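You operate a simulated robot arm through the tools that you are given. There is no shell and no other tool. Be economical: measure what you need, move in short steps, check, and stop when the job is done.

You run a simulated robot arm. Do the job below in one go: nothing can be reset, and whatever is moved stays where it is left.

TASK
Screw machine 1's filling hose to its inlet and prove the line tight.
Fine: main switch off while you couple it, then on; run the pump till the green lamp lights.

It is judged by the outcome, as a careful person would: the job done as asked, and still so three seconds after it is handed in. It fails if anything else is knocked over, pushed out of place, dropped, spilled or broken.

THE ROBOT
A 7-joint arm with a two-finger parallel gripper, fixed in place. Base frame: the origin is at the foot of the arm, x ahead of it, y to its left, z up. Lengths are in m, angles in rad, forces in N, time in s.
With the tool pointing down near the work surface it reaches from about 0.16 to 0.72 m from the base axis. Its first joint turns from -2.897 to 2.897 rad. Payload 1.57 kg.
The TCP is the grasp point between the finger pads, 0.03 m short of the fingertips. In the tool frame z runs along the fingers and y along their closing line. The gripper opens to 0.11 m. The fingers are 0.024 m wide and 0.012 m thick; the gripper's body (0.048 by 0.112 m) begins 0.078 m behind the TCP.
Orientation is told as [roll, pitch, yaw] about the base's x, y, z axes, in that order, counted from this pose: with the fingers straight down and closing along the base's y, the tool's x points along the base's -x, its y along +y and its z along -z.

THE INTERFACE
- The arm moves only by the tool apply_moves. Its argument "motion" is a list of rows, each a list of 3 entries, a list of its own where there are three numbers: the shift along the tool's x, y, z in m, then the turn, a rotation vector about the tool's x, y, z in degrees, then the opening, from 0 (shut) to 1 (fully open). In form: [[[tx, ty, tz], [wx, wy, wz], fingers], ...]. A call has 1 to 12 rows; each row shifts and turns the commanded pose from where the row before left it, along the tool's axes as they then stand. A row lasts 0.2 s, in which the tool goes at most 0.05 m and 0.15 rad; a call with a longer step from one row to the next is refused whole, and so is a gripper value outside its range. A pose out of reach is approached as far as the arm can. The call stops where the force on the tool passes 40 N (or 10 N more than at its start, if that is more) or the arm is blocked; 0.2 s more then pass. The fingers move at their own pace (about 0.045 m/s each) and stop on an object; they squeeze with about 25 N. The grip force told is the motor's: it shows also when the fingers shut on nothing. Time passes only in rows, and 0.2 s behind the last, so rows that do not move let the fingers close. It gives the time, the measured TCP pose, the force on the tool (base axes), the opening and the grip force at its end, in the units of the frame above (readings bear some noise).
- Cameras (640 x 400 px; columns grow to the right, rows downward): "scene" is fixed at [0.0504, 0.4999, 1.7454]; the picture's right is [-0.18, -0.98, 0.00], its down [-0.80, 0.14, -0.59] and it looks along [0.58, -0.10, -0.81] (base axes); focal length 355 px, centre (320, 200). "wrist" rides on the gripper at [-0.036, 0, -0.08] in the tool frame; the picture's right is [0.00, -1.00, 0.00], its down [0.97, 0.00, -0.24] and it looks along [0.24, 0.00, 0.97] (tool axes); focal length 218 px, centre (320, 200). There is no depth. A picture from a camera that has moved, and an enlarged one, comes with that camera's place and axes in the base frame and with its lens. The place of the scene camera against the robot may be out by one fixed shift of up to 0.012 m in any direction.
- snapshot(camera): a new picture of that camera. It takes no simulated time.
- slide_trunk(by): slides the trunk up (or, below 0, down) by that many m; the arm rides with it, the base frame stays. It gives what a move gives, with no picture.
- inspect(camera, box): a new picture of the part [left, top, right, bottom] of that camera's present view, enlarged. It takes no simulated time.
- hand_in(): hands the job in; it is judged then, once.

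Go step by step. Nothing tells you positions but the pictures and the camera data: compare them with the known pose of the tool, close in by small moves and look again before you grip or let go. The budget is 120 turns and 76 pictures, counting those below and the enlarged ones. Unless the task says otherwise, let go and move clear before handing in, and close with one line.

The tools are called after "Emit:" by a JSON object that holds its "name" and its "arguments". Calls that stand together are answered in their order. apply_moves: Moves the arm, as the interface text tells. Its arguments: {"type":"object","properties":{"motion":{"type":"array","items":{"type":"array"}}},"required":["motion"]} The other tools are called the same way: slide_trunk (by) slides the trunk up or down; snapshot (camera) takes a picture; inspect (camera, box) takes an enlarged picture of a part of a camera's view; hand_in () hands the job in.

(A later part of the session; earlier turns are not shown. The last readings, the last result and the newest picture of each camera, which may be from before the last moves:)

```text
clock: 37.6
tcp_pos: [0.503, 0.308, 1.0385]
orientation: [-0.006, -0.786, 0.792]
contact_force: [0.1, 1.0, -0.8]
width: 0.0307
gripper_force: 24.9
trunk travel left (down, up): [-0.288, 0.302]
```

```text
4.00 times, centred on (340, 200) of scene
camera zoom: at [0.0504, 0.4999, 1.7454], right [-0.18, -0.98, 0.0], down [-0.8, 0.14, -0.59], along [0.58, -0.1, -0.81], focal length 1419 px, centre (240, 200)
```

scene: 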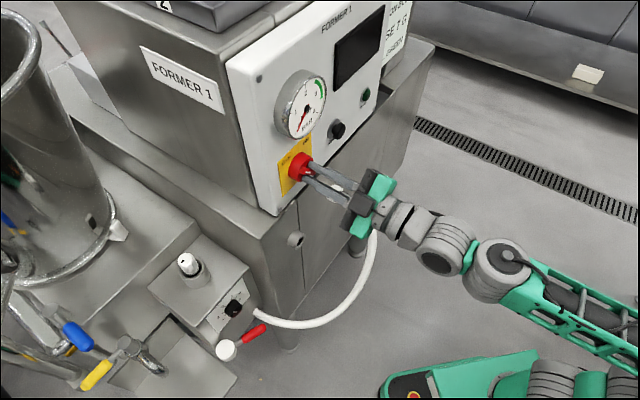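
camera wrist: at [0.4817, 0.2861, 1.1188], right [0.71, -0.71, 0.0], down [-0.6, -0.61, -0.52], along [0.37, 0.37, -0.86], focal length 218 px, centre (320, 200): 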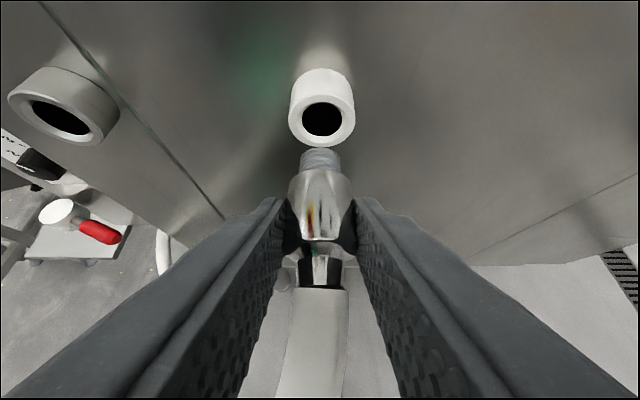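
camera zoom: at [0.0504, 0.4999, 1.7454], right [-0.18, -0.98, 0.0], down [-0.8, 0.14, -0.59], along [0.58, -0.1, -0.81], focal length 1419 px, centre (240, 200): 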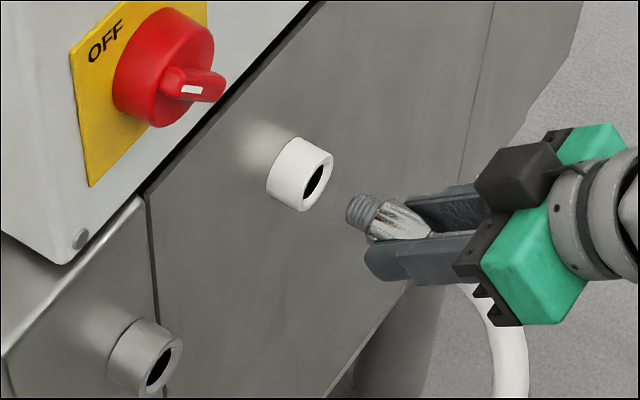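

Out cleanly: a male thread aligned with the cup. Back a bit more, then shift left ~0.156 m to stand before the inlet.

Emit:
{"name": "apply_moves", "arguments": {"motion": [[[0.014, 0, -0.014], [0, 0, 0], 0], [[0, 0.03, 0], [0, 0, 0], 0], [[0, 0.03, 0], [0, 0, 0], 0], [[0, 0.03, 0], [0, 0, 0], 0], [[0, 0.03, 0], [0, 0, 0], 0], [[0, 0.036, 0], [0, 0, 0], 0], [[0, 0, 0], [0, 0, 0], 0]]}}

Emit:
{"name": "snapshot", "arguments": {"camera": "wrist"}}

Emit:
{"name": "snapshot", "arguments": {"camera": "scene"}}

```text
clock: 39.2
tcp_pos: [0.3792, 0.4054, 1.0388]
orientation: [-0.004, -0.788, 0.79]
contact_force: [0.0, 0.3, -0.4]
width: 0.0307
gripper_force: 24.8
trunk travel left (down, up): [-0.288, 0.302]
```

```text
33 pictures are left
camera wrist: at [0.3572, 0.3826, 1.1196], right [0.71, -0.71, 0.0], down [-0.6, -0.61, -0.52], along [0.37, 0.37, -0.86], focal length 218 px, centre (320, 200)
```

wrist: 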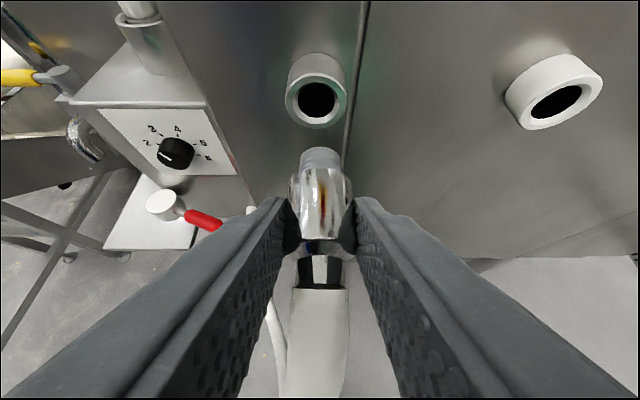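

```text
32 pictures are left
```

scene: 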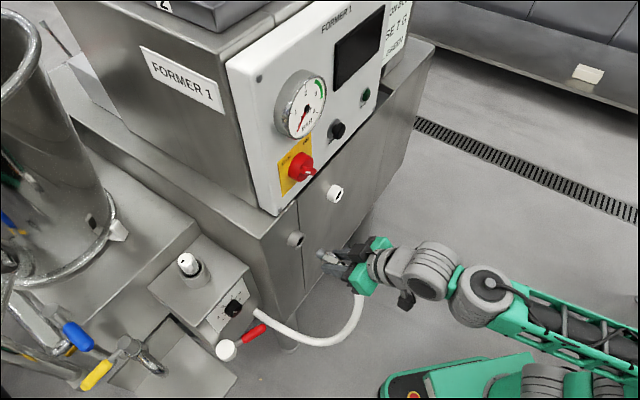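

Emit:
{"name": "inspect", "arguments": {"camera": "wrist", "box": [260, 40, 380, 210]}}

Emit:
{"name": "inspect", "arguments": {"camera": "wrist", "box": [480, 30, 640, 150]}}

```text
2.35 times, centred on (320, 125) of wrist
camera zoom: at [0.3572, 0.3826, 1.1196], right [0.71, -0.71, 0.0], down [-0.6, -0.61, -0.52], along [0.37, 0.37, -0.86], focal length 514 px, centre (320, 376)
```

zoom: 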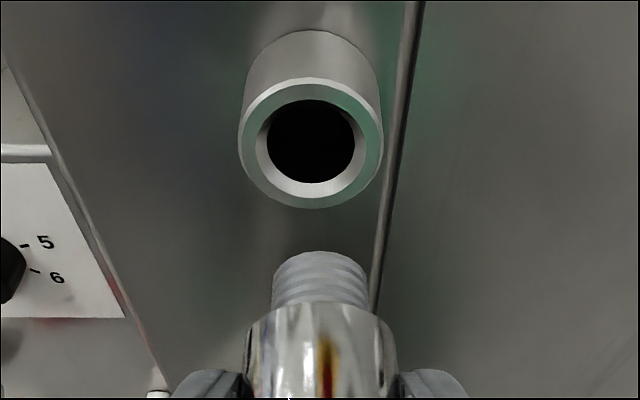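

```text
3.33 times, centred on (560, 90) of wrist
camera zoom: at [0.3572, 0.3826, 1.1196], right [0.71, -0.71, 0.0], down [-0.6, -0.61, -0.52], along [0.37, 0.37, -0.86], focal length 728 px, centre (-480, 567)
```

zoom: 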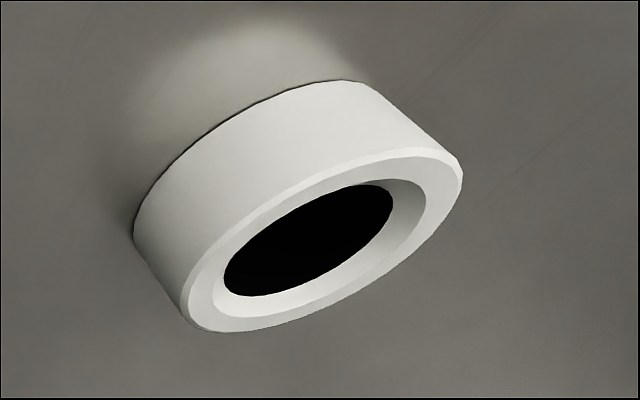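

The stub is ~3 mm further left; heights agree. I'll correct that and pre-turn the fitting counter-clockwise in the air to gain stroke for screwing.

Emit:
{"name": "apply_moves", "arguments": {"motion": [[[0, 0.003, 0], [0, 0, 0], 0], [[0, 0.001, 0], [5.66, 0, -5.66], 0], [[0, 0.001, 0], [5.66, 0, -5.66], 0], [[0, 0.001, 0], [5.66, 0, -5.66], 0], [[0, 0.001, 0], [5.66, 0, -5.66], 0], [[0, 0.001, 0], [5.66, 0, -5.66], 0], [[0, 0.001, 0], [5.66, 0, -5.66], 0]]}}

Emit:
{"name": "inspect", "arguments": {"camera": "wrist", "box": [220, 20, 420, 220]}}

```text
clock: 40.8
tcp_pos: [0.3728, 0.4074, 1.0365]
orientation: [-1.011, -0.492, 1.429]
contact_force: [-0.3, 0.4, -0.5]
width: 0.0306
gripper_force: 24.8
trunk travel left (down, up): [-0.288, 0.302]
```

```text
2.00 times, centred on (320, 120) of wrist
camera zoom: at [0.3074, 0.4301, 1.0896], right [0.47, -0.47, 0.75], down [-0.33, -0.88, -0.35], along [0.82, -0.08, -0.57], focal length 436 px, centre (320, 360)
```

zoom: 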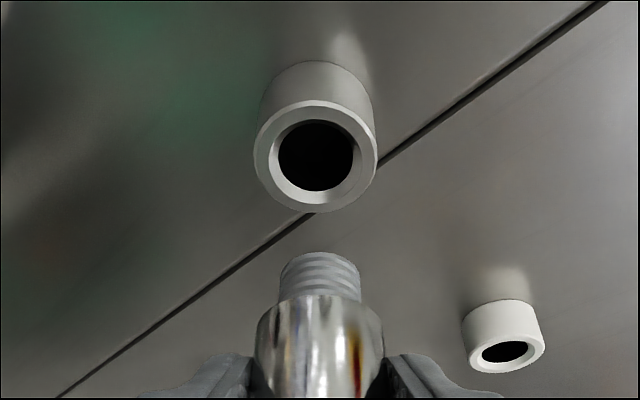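

Emit:
{"name": "apply_moves", "arguments": {"motion": [[[-0.0013, 0.0017, -0.0013], [0, 0, 0], 0], [[-0.0106, 0, 0.0106], [0, 0, 0], 0], [[-0.0106, 0, 0.0106], [0, 0, 0], 0], [[-0.0071, 0, 0.0071], [0, 0, 0], 0], [[0, 0, 0], [0, 0, 0], 0]]}}

Emit:
{"name": "inspect", "arguments": {"camera": "wrist", "box": [240, 60, 400, 200]}}

Emit:
{"name": "inspect", "arguments": {"camera": "scene", "box": [250, 200, 370, 290]}}

```text
clock: 42.0
tcp_pos: [0.3995, 0.4379, 1.0358]
orientation: [-1.01, -0.491, 1.43]
contact_force: [-0.3, 0.1, 0.3]
width: 0.0307
gripper_force: 24.7
trunk travel left (down, up): [-0.288, 0.302]
```

```text
2.86 times, centred on (320, 130) of wrist
camera zoom: at [0.3344, 0.4605, 1.0893], right [0.47, -0.47, 0.75], down [-0.33, -0.88, -0.35], along [0.82, -0.08, -0.57], focal length 624 px, centre (320, 400)
```

zoom: 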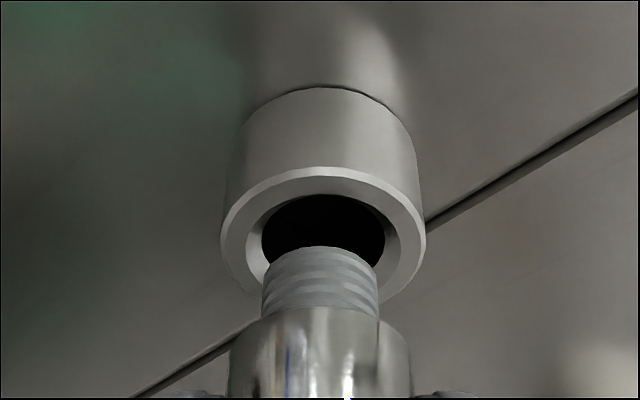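

```text
4.44 times, centred on (310, 245) of scene
camera zoom: at [0.0504, 0.4999, 1.7454], right [-0.18, -0.98, 0.0], down [-0.8, 0.14, -0.59], along [0.58, -0.1, -0.81], focal length 1577 px, centre (364, 0)
```

zoom: 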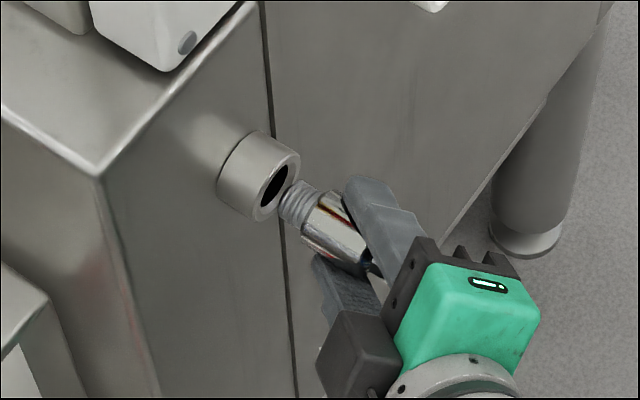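

Emit:
{"name": "inspect", "arguments": {"camera": "scene", "box": [285, 222, 335, 262]}}

```text
10.00 times, centred on (310, 242) of scene
camera zoom: at [0.0504, 0.4999, 1.7454], right [-0.18, -0.98, 0.0], down [-0.8, 0.14, -0.59], along [0.58, -0.1, -0.81], focal length 3548 px, centre (420, -220)
```

zoom: 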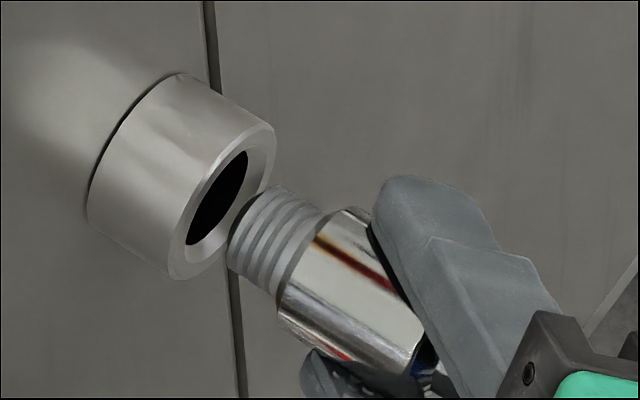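

Aligned within about 1 mm. Advance gently to contact.

Emit:
{"name": "apply_moves", "arguments": {"motion": [[[-0.0035, 0, 0.0035], [0, 0, 0], 0], [[-0.0035, 0, 0.0035], [0, 0, 0], 0], [[-0.0018, 0, 0.0018], [0, 0, 0], 0], [[-0.0014, 0, 0.0014], [0, 0, 0], 0], [[0, 0, 0], [0, 0, 0], 0]]}}

Emit:
{"name": "inspect", "arguments": {"camera": "scene", "box": [285, 222, 335, 262]}}

```text
clock: 43.2
tcp_pos: [0.4102, 0.4498, 1.0352]
orientation: [-1.01, -0.49, 1.43]
contact_force: [0.5, 0.7, 0.0]
width: 0.0306
gripper_force: 25.3
trunk travel left (down, up): [-0.288, 0.302]
```

```text
10.00 times, centred on (310, 242) of scene
camera zoom: at [0.0504, 0.4999, 1.7454], right [-0.18, -0.98, 0.0], down [-0.8, 0.14, -0.59], along [0.58, -0.1, -0.81], focal length 3548 px, centre (420, -220)
```

zoom: 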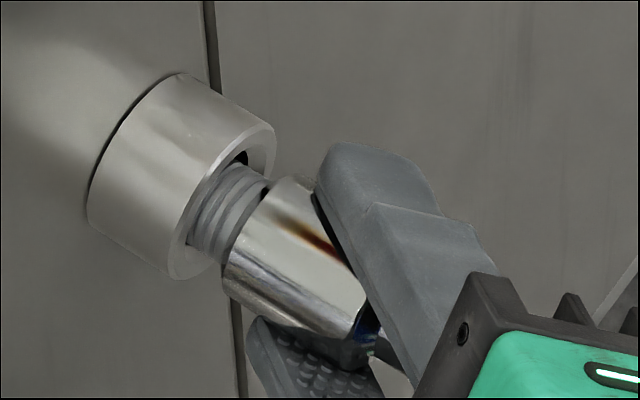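

Emit:
{"name": "apply_moves", "arguments": {"motion": [[[0.0005, -0.0007, 0.0005], [0, 0, 0], 0], [[-0.0021, 0, 0.0021], [0, 0, 0], 0], [[-0.0021, 0, 0.0021], [0, 0, 0], 0], [[-0.0014, 0, 0.0014], [0, 0, 0], 0], [[-0.0014, 0, 0.0014], [0, 0, 0], 0], [[0, 0, 0], [0, 0, 0], 0]]}}

Emit:
{"name": "inspect", "arguments": {"camera": "scene", "box": [285, 222, 335, 262]}}

```text
clock: 44.6
tcp_pos: [0.4165, 0.4555, 1.0373]
orientation: [-1.012, -0.494, 1.433]
contact_force: [-11.3, -5.1, -5.0]
width: 0.0303
gripper_force: 24.9
trunk travel left (down, up): [-0.288, 0.302]
```

```text
10.00 times, centred on (310, 242) of scene
camera zoom: at [0.0504, 0.4999, 1.7454], right [-0.18, -0.98, 0.0], down [-0.8, 0.14, -0.59], along [0.58, -0.1, -0.81], focal length 3548 px, centre (420, -220)
```

zoom: 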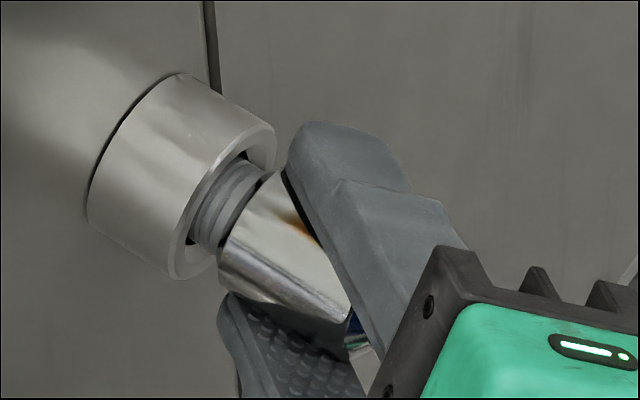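

Contact at ~12 N. Begin turning clockwise with a gentle feed.

Emit:
{"name": "apply_moves", "arguments": {"motion": [[[0.0001, 0.00125, 0.0001], [0, 0, 0], 0], [[-0.0002, -0.001, 0.0002], [-5.66, 0, 5.66], 0], [[-0.0002, -0.001, 0.0002], [-5.66, 0, 5.66], 0], [[-0.0002, -0.001, 0.0002], [-5.66, 0, 5.66], 0], [[-0.0002, -0.001, 0.0002], [-5.66, 0, 5.66], 0], [[-0.0002, -0.001, 0.0002], [-5.66, 0, 5.66], 0], [[-0.0002, -0.001, 0.0002], [-5.66, 0, 5.66], 0]]}}

Emit:
{"name": "inspect", "arguments": {"camera": "wrist", "box": [240, 80, 400, 200]}}

```text
clock: 46.2
tcp_pos: [0.422, 0.4511, 1.0391]
orientation: [-0.002, -0.791, 0.784]
contact_force: [1.6, -3.4, 11.3]
width: 0.0309
gripper_force: 24.4
trunk travel left (down, up): [-0.288, 0.302]
```

```text
3.33 times, centred on (320, 140) of wrist
camera zoom: at [0.4005, 0.4296, 1.1196], right [0.71, -0.71, 0.0], down [-0.6, -0.6, -0.52], along [0.37, 0.37, -0.85], focal length 728 px, centre (320, 400)
```

zoom: 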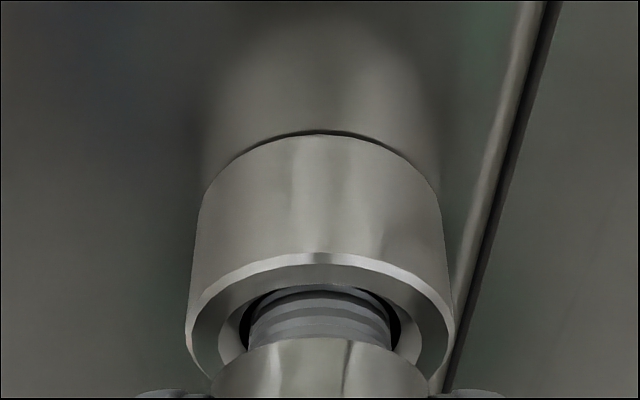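

Emit:
{"name": "apply_moves", "arguments": {"motion": [[[-0.0009, -0.001, -0.0005], [-5.66, 0, 5.66], 0], [[-0.0002, -0.001, 0.0002], [-5.66, 0, 5.66], 0], [[-0.0002, -0.001, 0.0002], [-5.66, 0, 5.66], 0], [[-0.0002, -0.001, 0.0002], [-5.66, 0, 5.66], 0], [[-0.0002, -0.001, 0.0002], [-5.66, 0, 5.66], 0], [[-0.0002, -0.001, 0.0002], [-5.66, 0, 5.66], 0], [[-0.0002, -0.001, 0.0002], [-5.66, 0, 5.66], 0]]}}

Emit:
{"name": "inspect", "arguments": {"camera": "scene", "box": [270, 212, 350, 276]}}

```text
clock: 47.8
tcp_pos: [0.4276, 0.4473, 1.0356]
orientation: [1.127, -0.405, 0.095]
contact_force: [6.0, -20.5, -2.7]
width: 0.0309
gripper_force: 25.1
trunk travel left (down, up): [-0.288, 0.302]
```

```text
6.25 times, centred on (310, 244) of scene
camera zoom: at [0.0504, 0.4999, 1.7454], right [-0.18, -0.98, 0.0], down [-0.8, 0.14, -0.59], along [0.58, -0.1, -0.81], focal length 2217 px, centre (382, -75)
```

zoom: 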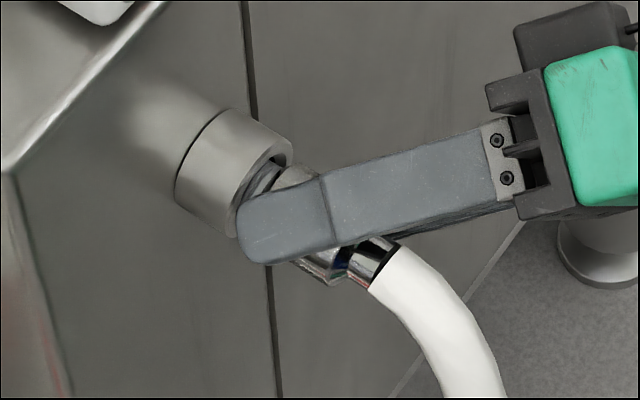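

Some side load has built up. I'll relax it and tug back slightly to test whether the thread holds before releasing for a regrip.

Emit:
{"name": "apply_moves", "arguments": {"motion": [[[-0.0009, -0.0008, -0.0009], [0, 0, 0], 0], [[0.001, 0, -0.001], [0, 0, 0], 0], [[0.001, 0, -0.001], [0, 0, 0], 0], [[0, 0, 0], [0, 0, 0], 0]]}}

```text
clock: 48.8
tcp_pos: [0.4273, 0.4469, 1.0341]
orientation: [1.122, -0.405, 0.098]
contact_force: [7.6, 1.3, -13.5]
width: 0.0308
gripper_force: 25.4
trunk travel left (down, up): [-0.288, 0.302]
```

The thread holds against the tug. Open the fingers and see whether it stays.

Emit:
{"name": "apply_moves", "arguments": {"motion": [[[0, 0, 0], [0, 0, 0], 0.55], [[0, 0, 0], [0, 0, 0], 0.55], [[0, 0, 0], [0, 0, 0], 0.55]]}}

Emit:
{"name": "inspect", "arguments": {"camera": "scene", "box": [270, 212, 350, 276]}}

```text
clock: 49.6
tcp_pos: [0.4259, 0.4456, 1.0382]
orientation: [1.125, -0.41, 0.096]
contact_force: [0.7, -0.2, -0.2]
width: 0.0605
gripper_force: 0.0
trunk travel left (down, up): [-0.288, 0.302]
```

```text
6.25 times, centred on (310, 244) of scene
camera zoom: at [0.0504, 0.4999, 1.7454], right [-0.18, -0.98, 0.0], down [-0.8, 0.14, -0.59], along [0.58, -0.1, -0.81], focal length 2217 px, centre (382, -75)
```

zoom: 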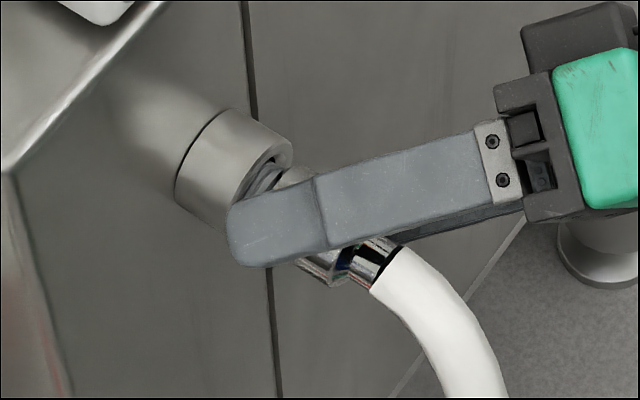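

It stays in. Now swing the open hand back counter-clockwise for the next stroke, slightly further back along the sleeve.

Emit:
{"name": "apply_moves", "arguments": {"motion": [[[0.0015, 0.001, -0.0015], [5.87, 0, -5.87], 0.6], [[0.0015, 0.001, -0.0015], [5.87, 0, -5.87], 0.6], [[0, 0.001, 0], [5.87, 0, -5.87], 0.6], [[0, 0.001, 0], [5.87, 0, -5.87], 0.6], [[0, 0.001, 0], [5.87, 0, -5.87], 0.6], [[0, 0.001, 0], [5.87, 0, -5.87], 0.6], [[0, 0.001, 0], [5.87, 0, -5.87], 0.6], [[0, 0.001, 0], [5.87, 0, -5.87], 0.6], [[0, 0.001, 0], [5.87, 0, -5.87], 0.6], [[0, 0.001, 0], [5.87, 0, -5.87], 0.6], [[0, 0.001, 0], [5.87, 0, -5.87], 0.6], [[0, 0.001, 0], [5.87, 0, -5.87], 0.6]]}}

Emit:
{"name": "inspect", "arguments": {"camera": "wrist", "box": [240, 80, 400, 200]}}

```text
clock: 52.2
tcp_pos: [0.4161, 0.4498, 1.0387]
orientation: [-0.94, -0.536, 1.396]
contact_force: [1.0, -0.5, -0.5]
width: 0.0659
gripper_force: 0.0
trunk travel left (down, up): [-0.288, 0.302]
```

```text
3.33 times, centred on (320, 140) of wrist
camera zoom: at [0.3547, 0.4691, 1.0966], right [0.51, -0.51, 0.69], down [-0.35, -0.86, -0.37], along [0.79, -0.05, -0.62], focal length 728 px, centre (320, 400)
```

zoom: 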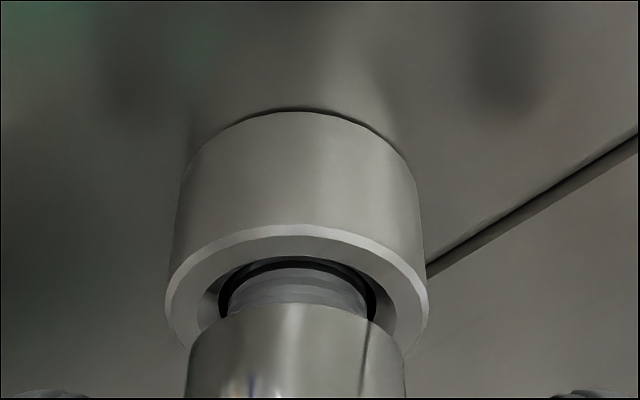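

Emit:
{"name": "apply_moves", "arguments": {"motion": [[[0, 0.0035, 0], [0, 0, 0], 0.6], [[0, 0, 0], [0, 0, 0], 0], [[0, 0, 0], [0, 0, 0], 0], [[0, 0, 0], [0, 0, 0], 0], [[0, 0, 0], [0, 0, 0], 0]]}}

Emit:
{"name": "apply_moves", "arguments": {"motion": [[[-0.0001, -0.001, 0.0001], [-5.87, 0, 5.87], 0], [[-0.0001, -0.001, 0.0001], [-5.87, 0, 5.87], 0], [[-0.0001, -0.001, 0.0001], [-5.87, 0, 5.87], 0], [[-0.0001, -0.001, 0.0001], [-5.87, 0, 5.87], 0], [[-0.0001, -0.001, 0.0001], [-5.87, 0, 5.87], 0], [[-0.0001, -0.001, 0.0001], [-5.87, 0, 5.87], 0], [[-0.0001, -0.001, 0.0001], [-5.87, 0, 5.87], 0], [[-0.0001, -0.001, 0.0001], [-5.87, 0, 5.87], 0], [[-0.0001, -0.001, 0.0001], [-5.87, 0, 5.87], 0], [[-0.0001, -0.001, 0.0001], [-5.87, 0, 5.87], 0], [[-0.0001, -0.001, 0.0001], [-5.87, 0, 5.87], 0]]}}

```text
clock: 53.4
tcp_pos: [0.4152, 0.4515, 1.0358]
orientation: [-0.936, -0.536, 1.396]
contact_force: [1.1, 0.1, 0.2]
width: 0.0299
gripper_force: 25.3
trunk travel left (down, up): [-0.288, 0.302]
```

```text
clock: 55.8
tcp_pos: [0.4249, 0.4443, 1.0361]
orientation: [1.0, -0.497, 0.145]
contact_force: [13.2, -16.3, 1.9]
width: 0.03
gripper_force: 24.7
trunk travel left (down, up): [-0.288, 0.302]
```

Good stroke, only side load from a slightly wrong swing radius; I'll correct that. Release and reset for the next stroke.

Emit:
{"name": "apply_moves", "arguments": {"motion": [[[0, 0, 0], [0, 0, 0], 0.6], [[-0.001, -0.0014, -0.001], [0, 0, 0], 0.6], [[0, 0.0013, 0], [5.87, 0, -5.87], 0.6], [[0, 0.0013, 0], [5.87, 0, -5.87], 0.6], [[0, 0.0013, 0], [5.87, 0, -5.87], 0.6], [[0, 0.0013, 0], [5.87, 0, -5.87], 0.6], [[0, 0.0013, 0], [5.87, 0, -5.87], 0.6], [[0, 0.0013, 0], [5.87, 0, -5.87], 0.6], [[0, 0.0013, 0], [5.87, 0, -5.87], 0.6], [[0, 0.0013, 0], [5.87, 0, -5.87], 0.6], [[0, 0.0013, 0], [5.87, 0, -5.87], 0.6], [[0, 0.0013, 0], [5.87, 0, -5.87], 0.6]]}}

Emit:
{"name": "apply_moves", "arguments": {"motion": [[[0, 0.0013, 0], [5.87, 0, -5.87], 0.6], [[0, 0.0013, 0], [5.87, 0, -5.87], 0.6], [[0, 0, 0], [0, 0, 0], 0.6]]}}

Emit:
{"name": "inspect", "arguments": {"camera": "wrist", "box": [240, 80, 400, 200]}}

```text
clock: 58.4
tcp_pos: [0.4153, 0.4527, 1.0374]
orientation: [-0.795, -0.613, 1.316]
contact_force: [-0.5, -0.4, -0.2]
width: 0.0661
gripper_force: 0.0
trunk travel left (down, up): [-0.288, 0.302]
```

```text
clock: 59.2
tcp_pos: [0.4129, 0.456, 1.035]
orientation: [-1.071, -0.451, 1.457]
contact_force: [-0.9, 0.1, 0.2]
width: 0.0658
gripper_force: 0.0
trunk travel left (down, up): [-0.288, 0.302]
```

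```text
3.33 times, centred on (320, 140) of wrist
camera zoom: at [0.3462, 0.4801, 1.0843], right [0.43, -0.43, 0.79], down [-0.31, -0.89, -0.32], along [0.84, -0.11, -0.52], focal length 728 px, centre (320, 400)
```

zoom: 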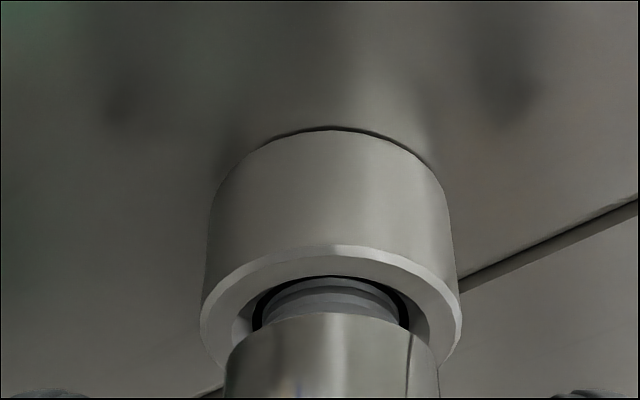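

The thread is drawing in (visible thread shorter). Centre, grip, and do the next stroke.

Emit:
{"name": "apply_moves", "arguments": {"motion": [[[0, -0.002, 0], [0, 0, 0], 0.6], [[0, 0, 0], [0, 0, 0], 0], [[0, 0, 0], [0, 0, 0], 0], [[0, 0, 0], [0, 0, 0], 0], [[0, 0, 0], [0, 0, 0], 0]]}}

Emit:
{"name": "apply_moves", "arguments": {"motion": [[[-0.0001, -0.0013, 0.0001], [-5.87, 0, 5.87], 0], [[-0.0001, -0.0013, 0.0001], [-5.87, 0, 5.87], 0], [[-0.0001, -0.0013, 0.0001], [-5.87, 0, 5.87], 0], [[-0.0001, -0.0013, 0.0001], [-5.87, 0, 5.87], 0], [[-0.0001, -0.0013, 0.0001], [-5.87, 0, 5.87], 0], [[-0.0001, -0.0013, 0.0001], [-5.87, 0, 5.87], 0], [[-0.0001, -0.0013, 0.0001], [-5.87, 0, 5.87], 0], [[-0.0001, -0.0013, 0.0001], [-5.87, 0, 5.87], 0], [[-0.0001, -0.0013, 0.0001], [-5.87, 0, 5.87], 0], [[-0.0001, -0.0013, 0.0001], [-5.87, 0, 5.87], 0], [[-0.0001, -0.0013, 0.0001], [-5.87, 0, 5.87], 0], [[-0.0001, -0.0013, 0.0001], [-5.87, 0, 5.87], 0]]}}

```text
clock: 60.4
tcp_pos: [0.4149, 0.4549, 1.0365]
orientation: [-1.069, -0.449, 1.456]
contact_force: [-1.6, 1.4, -3.4]
width: 0.0308
gripper_force: 25.3
trunk travel left (down, up): [-0.288, 0.302]
```

```text
clock: 63.0
tcp_pos: [0.4264, 0.4436, 1.0377]
orientation: [0.997, -0.495, 0.149]
contact_force: [5.9, -15.3, -18.3]
width: 0.0305
gripper_force: 25.1
trunk travel left (down, up): [-0.288, 0.302]
```

Emit:
{"name": "apply_moves", "arguments": {"motion": [[[0, 0, 0], [0, 0, 0], 0.6], [[0, 0, 0], [0, 0, 0], 0.6], [[0, 0, 0], [0, 0, 0], 0.6]]}}

Emit:
{"name": "inspect", "arguments": {"camera": "wrist", "box": [240, 80, 400, 200]}}

```text
clock: 63.8
tcp_pos: [0.4257, 0.4474, 1.0405]
orientation: [0.999, -0.499, 0.153]
contact_force: [-0.5, 0.0, -0.6]
width: 0.0661
gripper_force: 0.2
trunk travel left (down, up): [-0.288, 0.302]
```

```text
3.33 times, centred on (320, 140) of wrist
camera zoom: at [0.4463, 0.3826, 1.0944], right [0.48, -0.47, -0.74], down [-0.87, -0.34, -0.35], along [-0.08, 0.81, -0.58], focal length 728 px, centre (320, 400)
```

zoom: 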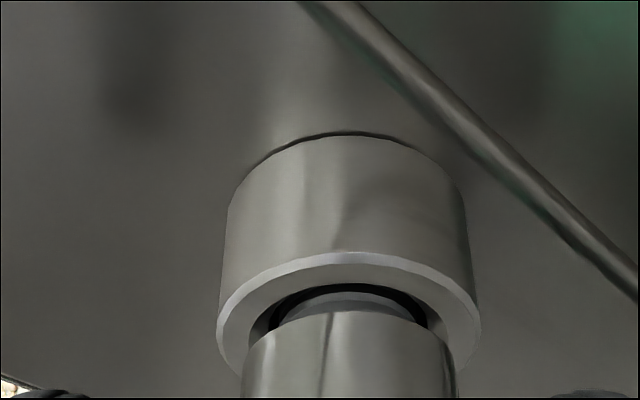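

The fitting lies ~4 mm off the tool centre at stroke end, so the swing radius is 12 mm, not 9. I'll correct and continue.

Emit:
{"name": "apply_moves", "arguments": {"motion": [[[0.001, -0.0045, -0.001], [0, 0, 0], 0.6], [[0, 0.0017, 0], [5.87, 0, -5.87], 0.6], [[0, 0.0017, 0], [5.87, 0, -5.87], 0.6], [[0, 0.0017, 0], [5.87, 0, -5.87], 0.6], [[0, 0.0017, 0], [5.87, 0, -5.87], 0.6], [[0, 0.0017, 0], [5.87, 0, -5.87], 0.6], [[0, 0.0017, 0], [5.87, 0, -5.87], 0.6], [[0, 0.0017, 0], [5.87, 0, -5.87], 0.6], [[0, 0.0017, 0], [5.87, 0, -5.87], 0.6], [[0, 0.0017, 0], [5.87, 0, -5.87], 0.6], [[0, 0.0017, 0], [5.87, 0, -5.87], 0.6], [[0, 0.0017, 0], [5.87, 0, -5.87], 0.6]]}}

Emit:
{"name": "apply_moves", "arguments": {"motion": [[[0, 0.0017, 0], [5.87, 0, -5.87], 0.6], [[0, 0.0017, 0], [5.87, 0, -5.87], 0.6], [[0, 0.0, 0], [0, 0, 0], 0], [[0, 0, 0], [0, 0, 0], 0], [[0, 0, 0], [0, 0, 0], 0], [[0, 0, 0], [0, 0, 0], 0], [[0, 0, 0], [0, 0, 0], 0]]}}

Emit:
{"name": "apply_moves", "arguments": {"motion": [[[-0.0001, -0.0017, 0.0001], [-5.87, 0, 5.87], 0], [[-0.0001, -0.0017, 0.0001], [-5.87, 0, 5.87], 0], [[-0.0001, -0.0017, 0.0001], [-5.87, 0, 5.87], 0], [[-0.0001, -0.0017, 0.0001], [-5.87, 0, 5.87], 0], [[-0.0001, -0.0017, 0.0001], [-5.87, 0, 5.87], 0], [[-0.0001, -0.0017, 0.0001], [-5.87, 0, 5.87], 0], [[-0.0001, -0.0017, 0.0001], [-5.87, 0, 5.87], 0], [[-0.0001, -0.0017, 0.0001], [-5.87, 0, 5.87], 0], [[-0.0001, -0.0017, 0.0001], [-5.87, 0, 5.87], 0], [[-0.0001, -0.0017, 0.0001], [-5.87, 0, 5.87], 0], [[-0.0001, -0.0017, 0.0001], [-5.87, 0, 5.87], 0], [[-0.0001, -0.0017, 0.0001], [-5.87, 0, 5.87], 0]]}}

```text
clock: 66.4
tcp_pos: [0.4142, 0.455, 1.0376]
orientation: [-0.941, -0.534, 1.394]
contact_force: [0.3, 0.7, 0.5]
width: 0.066
gripper_force: 0.0
trunk travel left (down, up): [-0.288, 0.302]
```

```text
clock: 68.0
tcp_pos: [0.4127, 0.4555, 1.0361]
orientation: [-1.189, -0.36, 1.505]
contact_force: [0.8, 0.4, 3.7]
width: 0.0302
gripper_force: 24.8
trunk travel left (down, up): [-0.288, 0.302]
```

```text
clock: 70.6
tcp_pos: [0.426, 0.4442, 1.0401]
orientation: [0.86, -0.579, 0.221]
contact_force: [0.6, -2.6, -2.7]
width: 0.0306
gripper_force: 25.0
trunk travel left (down, up): [-0.288, 0.302]
```

Forces are near zero with the corrected radius. Next full cycle.

Emit:
{"name": "apply_moves", "arguments": {"motion": [[[0, 0, 0], [0, 0, 0], 0.6], [[0.001, 0, -0.001], [0, 0, 0], 0.6], [[0, 0.0017, 0], [5.87, 0, -5.87], 0.6], [[0, 0.0017, 0], [5.87, 0, -5.87], 0.6], [[0, 0.0017, 0], [5.87, 0, -5.87], 0.6], [[0, 0.0017, 0], [5.87, 0, -5.87], 0.6], [[0, 0.0017, 0], [5.87, 0, -5.87], 0.6], [[0, 0.0017, 0], [5.87, 0, -5.87], 0.6], [[0, 0.0017, 0], [5.87, 0, -5.87], 0.6], [[0, 0.0017, 0], [5.87, 0, -5.87], 0.6], [[0, 0.0017, 0], [5.87, 0, -5.87], 0.6], [[0, 0.0017, 0], [5.87, 0, -5.87], 0.6]]}}

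Emit:
{"name": "apply_moves", "arguments": {"motion": [[[0, 0.0017, 0], [5.87, 0, -5.87], 0.6], [[0, 0.0017, 0], [5.87, 0, -5.87], 0.6], [[0, 0.0, 0], [0, 0, 0], 0], [[0, 0, 0], [0, 0, 0], 0], [[0, 0, 0], [0, 0, 0], 0], [[0, 0, 0], [0, 0, 0], 0], [[0, 0, 0], [0, 0, 0], 0]]}}

Emit:
{"name": "apply_moves", "arguments": {"motion": [[[-6e-05, -0.0017, 6e-05], [-5.87, 0, 5.87], 0], [[-6e-05, -0.0017, 6e-05], [-5.87, 0, 5.87], 0], [[-6e-05, -0.0017, 6e-05], [-5.87, 0, 5.87], 0], [[-6e-05, -0.0017, 6e-05], [-5.87, 0, 5.87], 0], [[-6e-05, -0.0017, 6e-05], [-5.87, 0, 5.87], 0], [[-6e-05, -0.0017, 6e-05], [-5.87, 0, 5.87], 0], [[-6e-05, -0.0017, 6e-05], [-5.87, 0, 5.87], 0], [[-6e-05, -0.0017, 6e-05], [-5.87, 0, 5.87], 0], [[-6e-05, -0.0017, 6e-05], [-5.87, 0, 5.87], 0], [[-6e-05, -0.0017, 6e-05], [-5.87, 0, 5.87], 0], [[-6e-05, -0.0017, 6e-05], [-5.87, 0, 5.87], 0], [[-6e-05, -0.0017, 6e-05], [-5.87, 0, 5.87], 0]]}}

Emit:
{"name": "inspect", "arguments": {"camera": "wrist", "box": [240, 80, 400, 200]}}

```text
clock: 73.2
tcp_pos: [0.4154, 0.4541, 1.0399]
orientation: [-0.941, -0.534, 1.394]
contact_force: [-0.1, 0.9, 0.7]
width: 0.0663
gripper_force: 0.1
trunk travel left (down, up): [-0.288, 0.302]
```

```text
clock: 74.8
tcp_pos: [0.4129, 0.4563, 1.0351]
orientation: [-1.189, -0.356, 1.504]
contact_force: [-4.5, 1.6, -9.4]
width: 0.0305
gripper_force: 25.1
trunk travel left (down, up): [-0.288, 0.302]
```

```text
clock: 77.4
tcp_pos: [0.4285, 0.4428, 1.0434]
orientation: [0.858, -0.579, 0.218]
contact_force: [0.8, -23.1, -11.0]
width: 0.0302
gripper_force: 24.6
trunk travel left (down, up): [-0.288, 0.302]
```

```text
3.33 times, centred on (320, 140) of wrist
camera zoom: at [0.4438, 0.3846, 1.105], right [0.55, -0.55, -0.63], down [-0.84, -0.37, -0.4], along [-0.02, 0.75, -0.66], focal length 728 px, centre (320, 400)
```

zoom: 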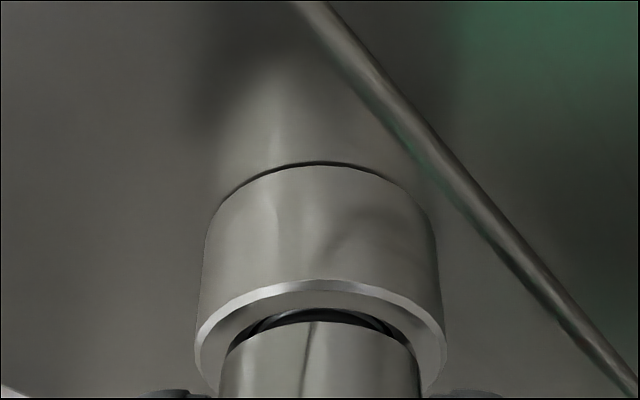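

The sleeve has nearly reached the stub face. Next cycle gripping ~4 mm further back so the fingertips stay clear of the stub.

Emit:
{"name": "apply_moves", "arguments": {"motion": [[[0, 0, 0], [0, 0, 0], 0.6], [[0.0032, 0, -0.0032], [0, 0, 0], 0.6], [[0, 0.0017, 0], [5.87, 0, -5.87], 0.6], [[0, 0.0017, 0], [5.87, 0, -5.87], 0.6], [[0, 0.0017, 0], [5.87, 0, -5.87], 0.6], [[0, 0.0017, 0], [5.87, 0, -5.87], 0.6], [[0, 0.0017, 0], [5.87, 0, -5.87], 0.6], [[0, 0.0017, 0], [5.87, 0, -5.87], 0.6], [[0, 0.0017, 0], [5.87, 0, -5.87], 0.6], [[0, 0.0017, 0], [5.87, 0, -5.87], 0.6], [[0, 0.0017, 0], [5.87, 0, -5.87], 0.6], [[0, 0.0017, 0], [5.87, 0, -5.87], 0.6]]}}

Emit:
{"name": "apply_moves", "arguments": {"motion": [[[0, 0.0017, 0], [5.87, 0, -5.87], 0.6], [[0, 0, 0], [0, 0, 0], 0.6]]}}

Emit:
{"name": "inspect", "arguments": {"camera": "wrist", "box": [220, 80, 420, 220]}}

```text
clock: 80.0
tcp_pos: [0.4129, 0.4522, 1.044]
orientation: [-0.94, -0.536, 1.395]
contact_force: [-0.6, -0.1, 0.2]
width: 0.0661
gripper_force: 0.1
trunk travel left (down, up): [-0.288, 0.302]
```

```text
clock: 80.6
tcp_pos: [0.4128, 0.4538, 1.0438]
orientation: [-1.069, -0.45, 1.456]
contact_force: [0.1, -0.5, 0.0]
width: 0.0661
gripper_force: 0.0
trunk travel left (down, up): [-0.288, 0.302]
```

```text
2.86 times, centred on (320, 150) of wrist
camera zoom: at [0.3442, 0.4788, 1.0919], right [0.43, -0.43, 0.79], down [-0.31, -0.89, -0.32], along [0.84, -0.11, -0.52], focal length 624 px, centre (320, 343)
```

zoom: 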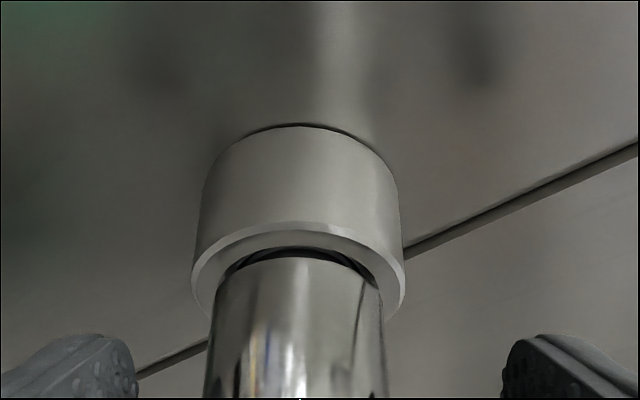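

Emit:
{"name": "apply_moves", "arguments": {"motion": [[[0.0027, 0.0047, 0.0027], [0, 0, 0], 0.6], [[0, 0.0, 0], [0, 0, 0], 0], [[0, 0, 0], [0, 0, 0], 0], [[0, 0, 0], [0, 0, 0], 0], [[0, 0, 0], [0, 0, 0], 0]]}}

Emit:
{"name": "apply_moves", "arguments": {"motion": [[[-6e-05, -0.0017, 6e-05], [-5.87, 0, 5.87], 0], [[-6e-05, -0.0017, 6e-05], [-5.87, 0, 5.87], 0], [[-6e-05, -0.0017, 6e-05], [-5.87, 0, 5.87], 0], [[-6e-05, -0.0017, 6e-05], [-5.87, 0, 5.87], 0], [[-6e-05, -0.0017, 6e-05], [-5.87, 0, 5.87], 0], [[-6e-05, -0.0017, 6e-05], [-5.87, 0, 5.87], 0], [[-6e-05, -0.0017, 6e-05], [-5.87, 0, 5.87], 0], [[-6e-05, -0.0017, 6e-05], [-5.87, 0, 5.87], 0], [[-6e-05, -0.0017, 6e-05], [-5.87, 0, 5.87], 0], [[-6e-05, -0.0017, 6e-05], [-5.87, 0, 5.87], 0], [[-6e-05, -0.0017, 6e-05], [-5.87, 0, 5.87], 0], [[-6e-05, -0.0017, 6e-05], [-5.87, 0, 5.87], 0]]}}

```text
clock: 81.8
tcp_pos: [0.4135, 0.4537, 1.0377]
orientation: [-1.07, -0.451, 1.456]
contact_force: [3.2, -1.4, 3.4]
width: 0.0303
gripper_force: 25.0
trunk travel left (down, up): [-0.288, 0.302]
```

```text
clock: 84.4
tcp_pos: [0.4252, 0.4413, 1.0377]
orientation: [0.997, -0.499, 0.15]
contact_force: [2.3, -10.2, -3.3]
width: 0.0301
gripper_force: 24.7
trunk travel left (down, up): [-0.288, 0.302]
```

Emit:
{"name": "apply_moves", "arguments": {"motion": [[[0, 0, 0], [0, 0, 0], 0.6], [[0.0007, 0, -0.0007], [0, 0, 0], 0.6], [[0, 0.0017, 0], [5.87, 0, -5.87], 0.6], [[0, 0.0017, 0], [5.87, 0, -5.87], 0.6], [[0, 0.0017, 0], [5.87, 0, -5.87], 0.6], [[0, 0.0017, 0], [5.87, 0, -5.87], 0.6], [[0, 0.0017, 0], [5.87, 0, -5.87], 0.6], [[0, 0.0017, 0], [5.87, 0, -5.87], 0.6], [[0, 0.0017, 0], [5.87, 0, -5.87], 0.6], [[0, 0.0017, 0], [5.87, 0, -5.87], 0.6], [[0, 0.0017, 0], [5.87, 0, -5.87], 0.6], [[0, 0.0017, 0], [5.87, 0, -5.87], 0.6]]}}

Emit:
{"name": "apply_moves", "arguments": {"motion": [[[0, 0.0017, 0], [5.87, 0, -5.87], 0.6], [[0, 0.0017, 0], [5.87, 0, -5.87], 0.6], [[0, 0, 0], [0, 0, 0], 0], [[0, 0, 0], [0, 0, 0], 0], [[0, 0, 0], [0, 0, 0], 0], [[0, 0, 0], [0, 0, 0], 0]]}}

Emit:
{"name": "apply_moves", "arguments": {"motion": [[[-6e-05, -0.0017, 6e-05], [-5.87, 0, 5.87], 0], [[-6e-05, -0.0017, 6e-05], [-5.87, 0, 5.87], 0], [[-6e-05, -0.0017, 6e-05], [-5.87, 0, 5.87], 0], [[-6e-05, -0.0017, 6e-05], [-5.87, 0, 5.87], 0], [[-6e-05, -0.0017, 6e-05], [-5.87, 0, 5.87], 0], [[-6e-05, -0.0017, 6e-05], [-5.87, 0, 5.87], 0], [[-6e-05, -0.0017, 6e-05], [-5.87, 0, 5.87], 0], [[-6e-05, -0.0017, 6e-05], [-5.87, 0, 5.87], 0], [[-6e-05, -0.0017, 6e-05], [-5.87, 0, 5.87], 0], [[-6e-05, -0.0017, 6e-05], [-5.87, 0, 5.87], 0], [[-6e-05, -0.0017, 6e-05], [-5.87, 0, 5.87], 0], [[-6e-05, -0.0017, 6e-05], [-5.87, 0, 5.87], 0]]}}

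Emit:
{"name": "inspect", "arguments": {"camera": "wrist", "box": [240, 80, 400, 200]}}

```text
clock: 87.0
tcp_pos: [0.4137, 0.454, 1.041]
orientation: [-0.795, -0.613, 1.316]
contact_force: [-0.7, 0.0, -0.3]
width: 0.0662
gripper_force: 0.0
trunk travel left (down, up): [-0.288, 0.302]
```

```text
clock: 88.4
tcp_pos: [0.4112, 0.455, 1.0375]
orientation: [-1.07, -0.45, 1.456]
contact_force: [-0.3, 0.9, 0.5]
width: 0.0306
gripper_force: 25.3
trunk travel left (down, up): [-0.288, 0.302]
```

```text
clock: 91.0
tcp_pos: [0.4269, 0.4427, 1.038]
orientation: [0.999, -0.496, 0.148]
contact_force: [6.2, -18.0, -8.7]
width: 0.0305
gripper_force: 25.4
trunk travel left (down, up): [-0.288, 0.302]
```

```text
3.33 times, centred on (320, 140) of wrist
camera zoom: at [0.4489, 0.3779, 1.0933], right [0.47, -0.48, -0.74], down [-0.88, -0.34, -0.35], along [-0.08, 0.81, -0.58], focal length 728 px, centre (320, 400)
```

zoom: 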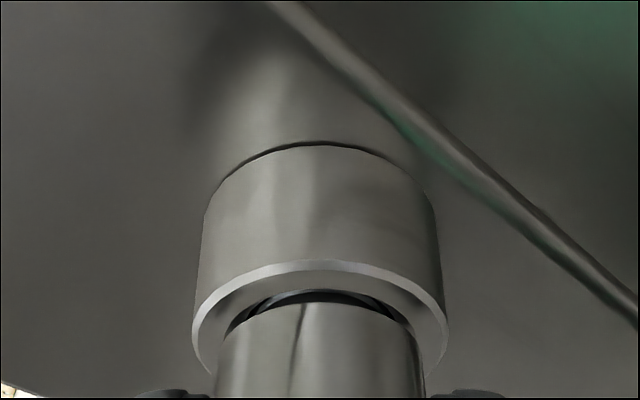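

Steady progress, roughly 0.9 mm per stroke; about 4 mm left. Continue cycles.

Emit:
{"name": "apply_moves", "arguments": {"motion": [[[0, 0, 0], [0, 0, 0], 0.6], [[0.0007, -0.001, -0.0007], [0, 0, 0], 0.6], [[0, 0.0017, 0], [5.87, 0, -5.87], 0.6], [[0, 0.0017, 0], [5.87, 0, -5.87], 0.6], [[0, 0.0017, 0], [5.87, 0, -5.87], 0.6], [[0, 0.0017, 0], [5.87, 0, -5.87], 0.6], [[0, 0.0017, 0], [5.87, 0, -5.87], 0.6], [[0, 0.0017, 0], [5.87, 0, -5.87], 0.6], [[0, 0.0017, 0], [5.87, 0, -5.87], 0.6], [[0, 0.0017, 0], [5.87, 0, -5.87], 0.6], [[0, 0.0017, 0], [5.87, 0, -5.87], 0.6], [[0, 0.0017, 0], [5.87, 0, -5.87], 0.6]]}}

Emit:
{"name": "apply_moves", "arguments": {"motion": [[[0, 0.0017, 0], [5.87, 0, -5.87], 0.6], [[0, 0.0017, 0], [5.87, 0, -5.87], 0.6], [[0, 0, 0], [0, 0, 0], 0], [[0, 0, 0], [0, 0, 0], 0], [[0, 0, 0], [0, 0, 0], 0], [[0, 0, 0], [0, 0, 0], 0]]}}

Emit:
{"name": "apply_moves", "arguments": {"motion": [[[-6e-05, -0.0017, 6e-05], [-5.87, 0, 5.87], 0], [[-6e-05, -0.0017, 6e-05], [-5.87, 0, 5.87], 0], [[-6e-05, -0.0017, 6e-05], [-5.87, 0, 5.87], 0], [[-6e-05, -0.0017, 6e-05], [-5.87, 0, 5.87], 0], [[-6e-05, -0.0017, 6e-05], [-5.87, 0, 5.87], 0], [[-6e-05, -0.0017, 6e-05], [-5.87, 0, 5.87], 0], [[-6e-05, -0.0017, 6e-05], [-5.87, 0, 5.87], 0], [[-6e-05, -0.0017, 6e-05], [-5.87, 0, 5.87], 0], [[-6e-05, -0.0017, 6e-05], [-5.87, 0, 5.87], 0], [[-6e-05, -0.0017, 6e-05], [-5.87, 0, 5.87], 0], [[-6e-05, -0.0017, 6e-05], [-5.87, 0, 5.87], 0], [[-6e-05, -0.0017, 6e-05], [-5.87, 0, 5.87], 0]]}}

```text
clock: 93.6
tcp_pos: [0.4152, 0.4522, 1.043]
orientation: [-0.794, -0.614, 1.316]
contact_force: [0.8, 0.6, 0.7]
width: 0.0661
gripper_force: 0.0
trunk travel left (down, up): [-0.288, 0.302]
```

```text
clock: 95.0
tcp_pos: [0.4123, 0.4549, 1.0397]
orientation: [-1.069, -0.447, 1.458]
contact_force: [-9.0, 2.4, -8.2]
width: 0.0303
gripper_force: 25.2
trunk travel left (down, up): [-0.288, 0.302]
```

```text
clock: 97.6
tcp_pos: [0.4294, 0.4422, 1.0388]
orientation: [0.996, -0.493, 0.148]
contact_force: [11.4, -14.3, -8.2]
width: 0.0307
gripper_force: 24.6
trunk travel left (down, up): [-0.288, 0.302]
```

Emit:
{"name": "apply_moves", "arguments": {"motion": [[[0, 0, 0], [0, 0, 0], 0.6], [[0.0012, -0.001, -0.0012], [0, 0, 0], 0.6], [[0, 0.002, 0], [5.87, 0, -5.87], 0.6], [[0, 0.002, 0], [5.87, 0, -5.87], 0.6], [[0, 0.002, 0], [5.87, 0, -5.87], 0.6], [[0, 0.002, 0], [5.87, 0, -5.87], 0.6], [[0, 0.002, 0], [5.87, 0, -5.87], 0.6], [[0, 0.002, 0], [5.87, 0, -5.87], 0.6], [[0, 0.002, 0], [5.87, 0, -5.87], 0.6], [[0, 0.002, 0], [5.87, 0, -5.87], 0.6], [[0, 0.002, 0], [5.87, 0, -5.87], 0.6], [[0, 0.002, 0], [5.87, 0, -5.87], 0.6]]}}

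Emit:
{"name": "apply_moves", "arguments": {"motion": [[[0, 0.002, 0], [5.87, 0, -5.87], 0.6], [[0, 0.002, 0], [5.87, 0, -5.87], 0.6], [[0, 0, 0], [0, 0, 0], 0], [[0, 0, 0], [0, 0, 0], 0], [[0, 0, 0], [0, 0, 0], 0], [[0, 0, 0], [0, 0, 0], 0]]}}

Emit:
{"name": "apply_moves", "arguments": {"motion": [[[-6e-05, -0.002, 6e-05], [-5.87, 0, 5.87], 0], [[-6e-05, -0.002, 6e-05], [-5.87, 0, 5.87], 0], [[-6e-05, -0.002, 6e-05], [-5.87, 0, 5.87], 0], [[-6e-05, -0.002, 6e-05], [-5.87, 0, 5.87], 0], [[-6e-05, -0.002, 6e-05], [-5.87, 0, 5.87], 0], [[-6e-05, -0.002, 6e-05], [-5.87, 0, 5.87], 0], [[-6e-05, -0.002, 6e-05], [-5.87, 0, 5.87], 0], [[-6e-05, -0.002, 6e-05], [-5.87, 0, 5.87], 0], [[-6e-05, -0.002, 6e-05], [-5.87, 0, 5.87], 0], [[-6e-05, -0.002, 6e-05], [-5.87, 0, 5.87], 0], [[-6e-05, -0.002, 6e-05], [-5.87, 0, 5.87], 0], [[-6e-05, -0.002, 6e-05], [-5.87, 0, 5.87], 0]]}}

Emit:
{"name": "inspect", "arguments": {"camera": "wrist", "box": [240, 80, 400, 200]}}

```text
clock: 100.2
tcp_pos: [0.4138, 0.4528, 1.0444]
orientation: [-0.794, -0.614, 1.317]
contact_force: [0.3, 0.0, 0.7]
width: 0.066
gripper_force: 0.0
trunk travel left (down, up): [-0.288, 0.302]
```

```text
clock: 101.6
tcp_pos: [0.4113, 0.4577, 1.04]
orientation: [-1.068, -0.447, 1.458]
contact_force: [-10.4, 3.6, -12.1]
width: 0.0309
gripper_force: 24.8
trunk travel left (down, up): [-0.288, 0.302]
```

```text
clock: 104.2
tcp_pos: [0.4314, 0.4409, 1.0421]
orientation: [0.995, -0.493, 0.146]
contact_force: [15.7, -24.2, -12.5]
width: 0.0308
gripper_force: 25.5
trunk travel left (down, up): [-0.288, 0.302]
```

```text
3.33 times, centred on (320, 140) of wrist
camera zoom: at [0.4524, 0.3767, 1.0966], right [0.47, -0.48, -0.74], down [-0.88, -0.33, -0.34], along [-0.08, 0.81, -0.58], focal length 728 px, centre (320, 400)
```

zoom: 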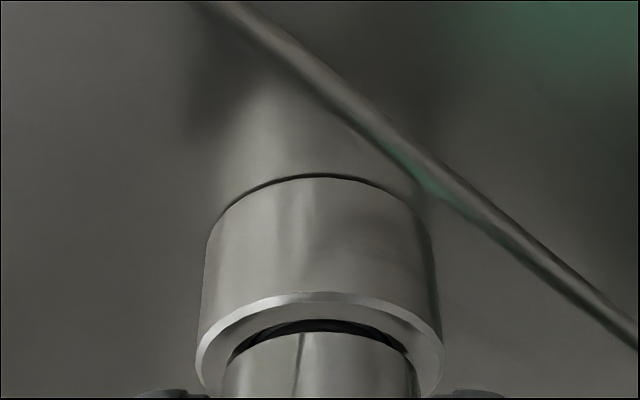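

Progress seems to have stalled; I'll open, lower the hand 5 mm back onto the axis and look.

Emit:
{"name": "apply_moves", "arguments": {"motion": [[[0, 0, 0], [0, 0, 0], 0.6], [[0.001, -0.001, -0.001], [0, 0, 0], 0.6], [[0, 0.0017, 0], [5.87, 0, -5.87], 0.6], [[0, 0.0017, 0], [5.87, 0, -5.87], 0.6], [[0, 0.0017, 0], [5.87, 0, -5.87], 0.6], [[0, 0.0017, 0], [5.87, 0, -5.87], 0.6], [[0, 0.0017, 0], [5.87, 0, -5.87], 0.6], [[0, 0.0017, 0], [5.87, 0, -5.87], 0.6], [[0, 0.0017, 0], [5.87, 0, -5.87], 0.6], [[0, 0.0017, 0], [5.87, 0, -5.87], 0.6], [[0, 0.0017, 0], [5.87, 0, -5.87], 0.6], [[0, 0.0017, 0], [5.87, 0, -5.87], 0.6]]}}

Emit:
{"name": "inspect", "arguments": {"camera": "scene", "box": [275, 217, 335, 265]}}

Emit:
{"name": "inspect", "arguments": {"camera": "wrist", "box": [220, 80, 420, 220]}}

```text
clock: 106.8
tcp_pos: [0.4166, 0.4536, 1.0474]
orientation: [-0.793, -0.616, 1.316]
contact_force: [0.2, -0.6, 0.7]
width: 0.0659
gripper_force: 0.0
trunk travel left (down, up): [-0.288, 0.302]
```

```text
8.33 times, centred on (305, 241) of scene
camera zoom: at [0.0504, 0.4999, 1.7454], right [-0.18, -0.98, 0.0], down [-0.8, 0.14, -0.59], along [0.58, -0.1, -0.81], focal length 2956 px, centre (445, -142)
```

zoom: 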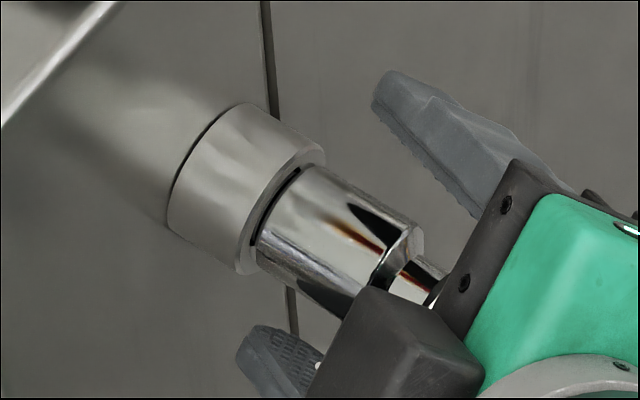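

```text
2.86 times, centred on (320, 150) of wrist
camera zoom: at [0.3605, 0.4662, 1.1132], right [0.58, -0.57, 0.58], down [-0.39, -0.82, -0.42], along [0.72, 0.02, -0.7], focal length 624 px, centre (320, 343)
```

zoom: 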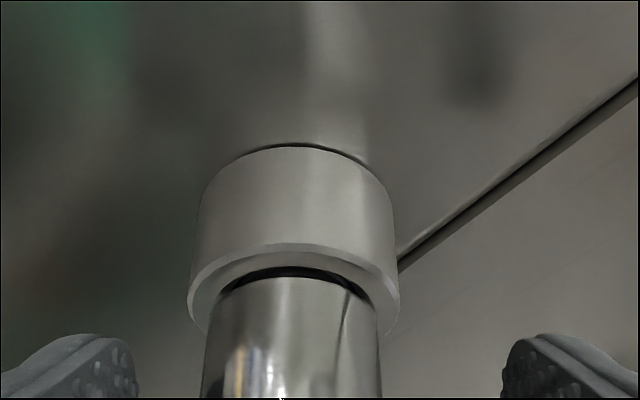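

The black seal ring of the sleeve is now at the stub's face, so it's nearly home. Recentre properly and do another stroke.

Emit:
{"name": "apply_moves", "arguments": {"motion": [[[0.006, 0.0058, 0.0032], [0, 0, 0], 0.6], [[0, 0.0017, 0], [5.87, 0, -5.87], 0.6], [[0, 0.0017, 0], [5.87, 0, -5.87], 0.6], [[0, 0.0017, 0], [5.87, 0, -5.87], 0.6], [[0, 0, 0], [0, 0, 0], 0], [[0, 0, 0], [0, 0, 0], 0], [[0, 0, 0], [0, 0, 0], 0], [[0, 0, 0], [0, 0, 0], 0]]}}

Emit:
{"name": "apply_moves", "arguments": {"motion": [[[0, -0.0017, 0], [-5.87, 0, 5.87], 0], [[0, -0.0017, 0], [-5.87, 0, 5.87], 0], [[0, -0.0017, 0], [-5.87, 0, 5.87], 0], [[0, -0.0017, 0], [-5.87, 0, 5.87], 0], [[0, -0.0017, 0], [-5.87, 0, 5.87], 0], [[0, -0.0017, 0], [-5.87, 0, 5.87], 0]]}}

Emit:
{"name": "apply_moves", "arguments": {"motion": [[[0, -0.0017, 0], [-5.87, 0, 5.87], 0], [[0, -0.0017, 0], [-5.87, 0, 5.87], 0], [[0, -0.0017, 0], [-5.87, 0, 5.87], 0], [[0, -0.0017, 0], [-5.87, 0, 5.87], 0], [[0, -0.0017, 0], [-5.87, 0, 5.87], 0], [[0, -0.0017, 0], [-5.87, 0, 5.87], 0]]}}

```text
clock: 108.6
tcp_pos: [0.4125, 0.4536, 1.0346]
orientation: [-1.192, -0.359, 1.505]
contact_force: [4.2, 1.2, 7.0]
width: 0.03
gripper_force: 25.3
trunk travel left (down, up): [-0.288, 0.302]
```

```text
clock: 110.0
tcp_pos: [0.4162, 0.4479, 1.0392]
orientation: [-0.256, -0.768, 0.967]
contact_force: [6.2, -2.3, 3.0]
width: 0.0306
gripper_force: 25.5
trunk travel left (down, up): [-0.288, 0.302]
```

```text
clock: 111.4
tcp_pos: [0.4237, 0.4412, 1.0397]
orientation: [0.859, -0.579, 0.221]
contact_force: [4.9, -3.8, 0.1]
width: 0.0305
gripper_force: 25.0
trunk travel left (down, up): [-0.288, 0.302]
```

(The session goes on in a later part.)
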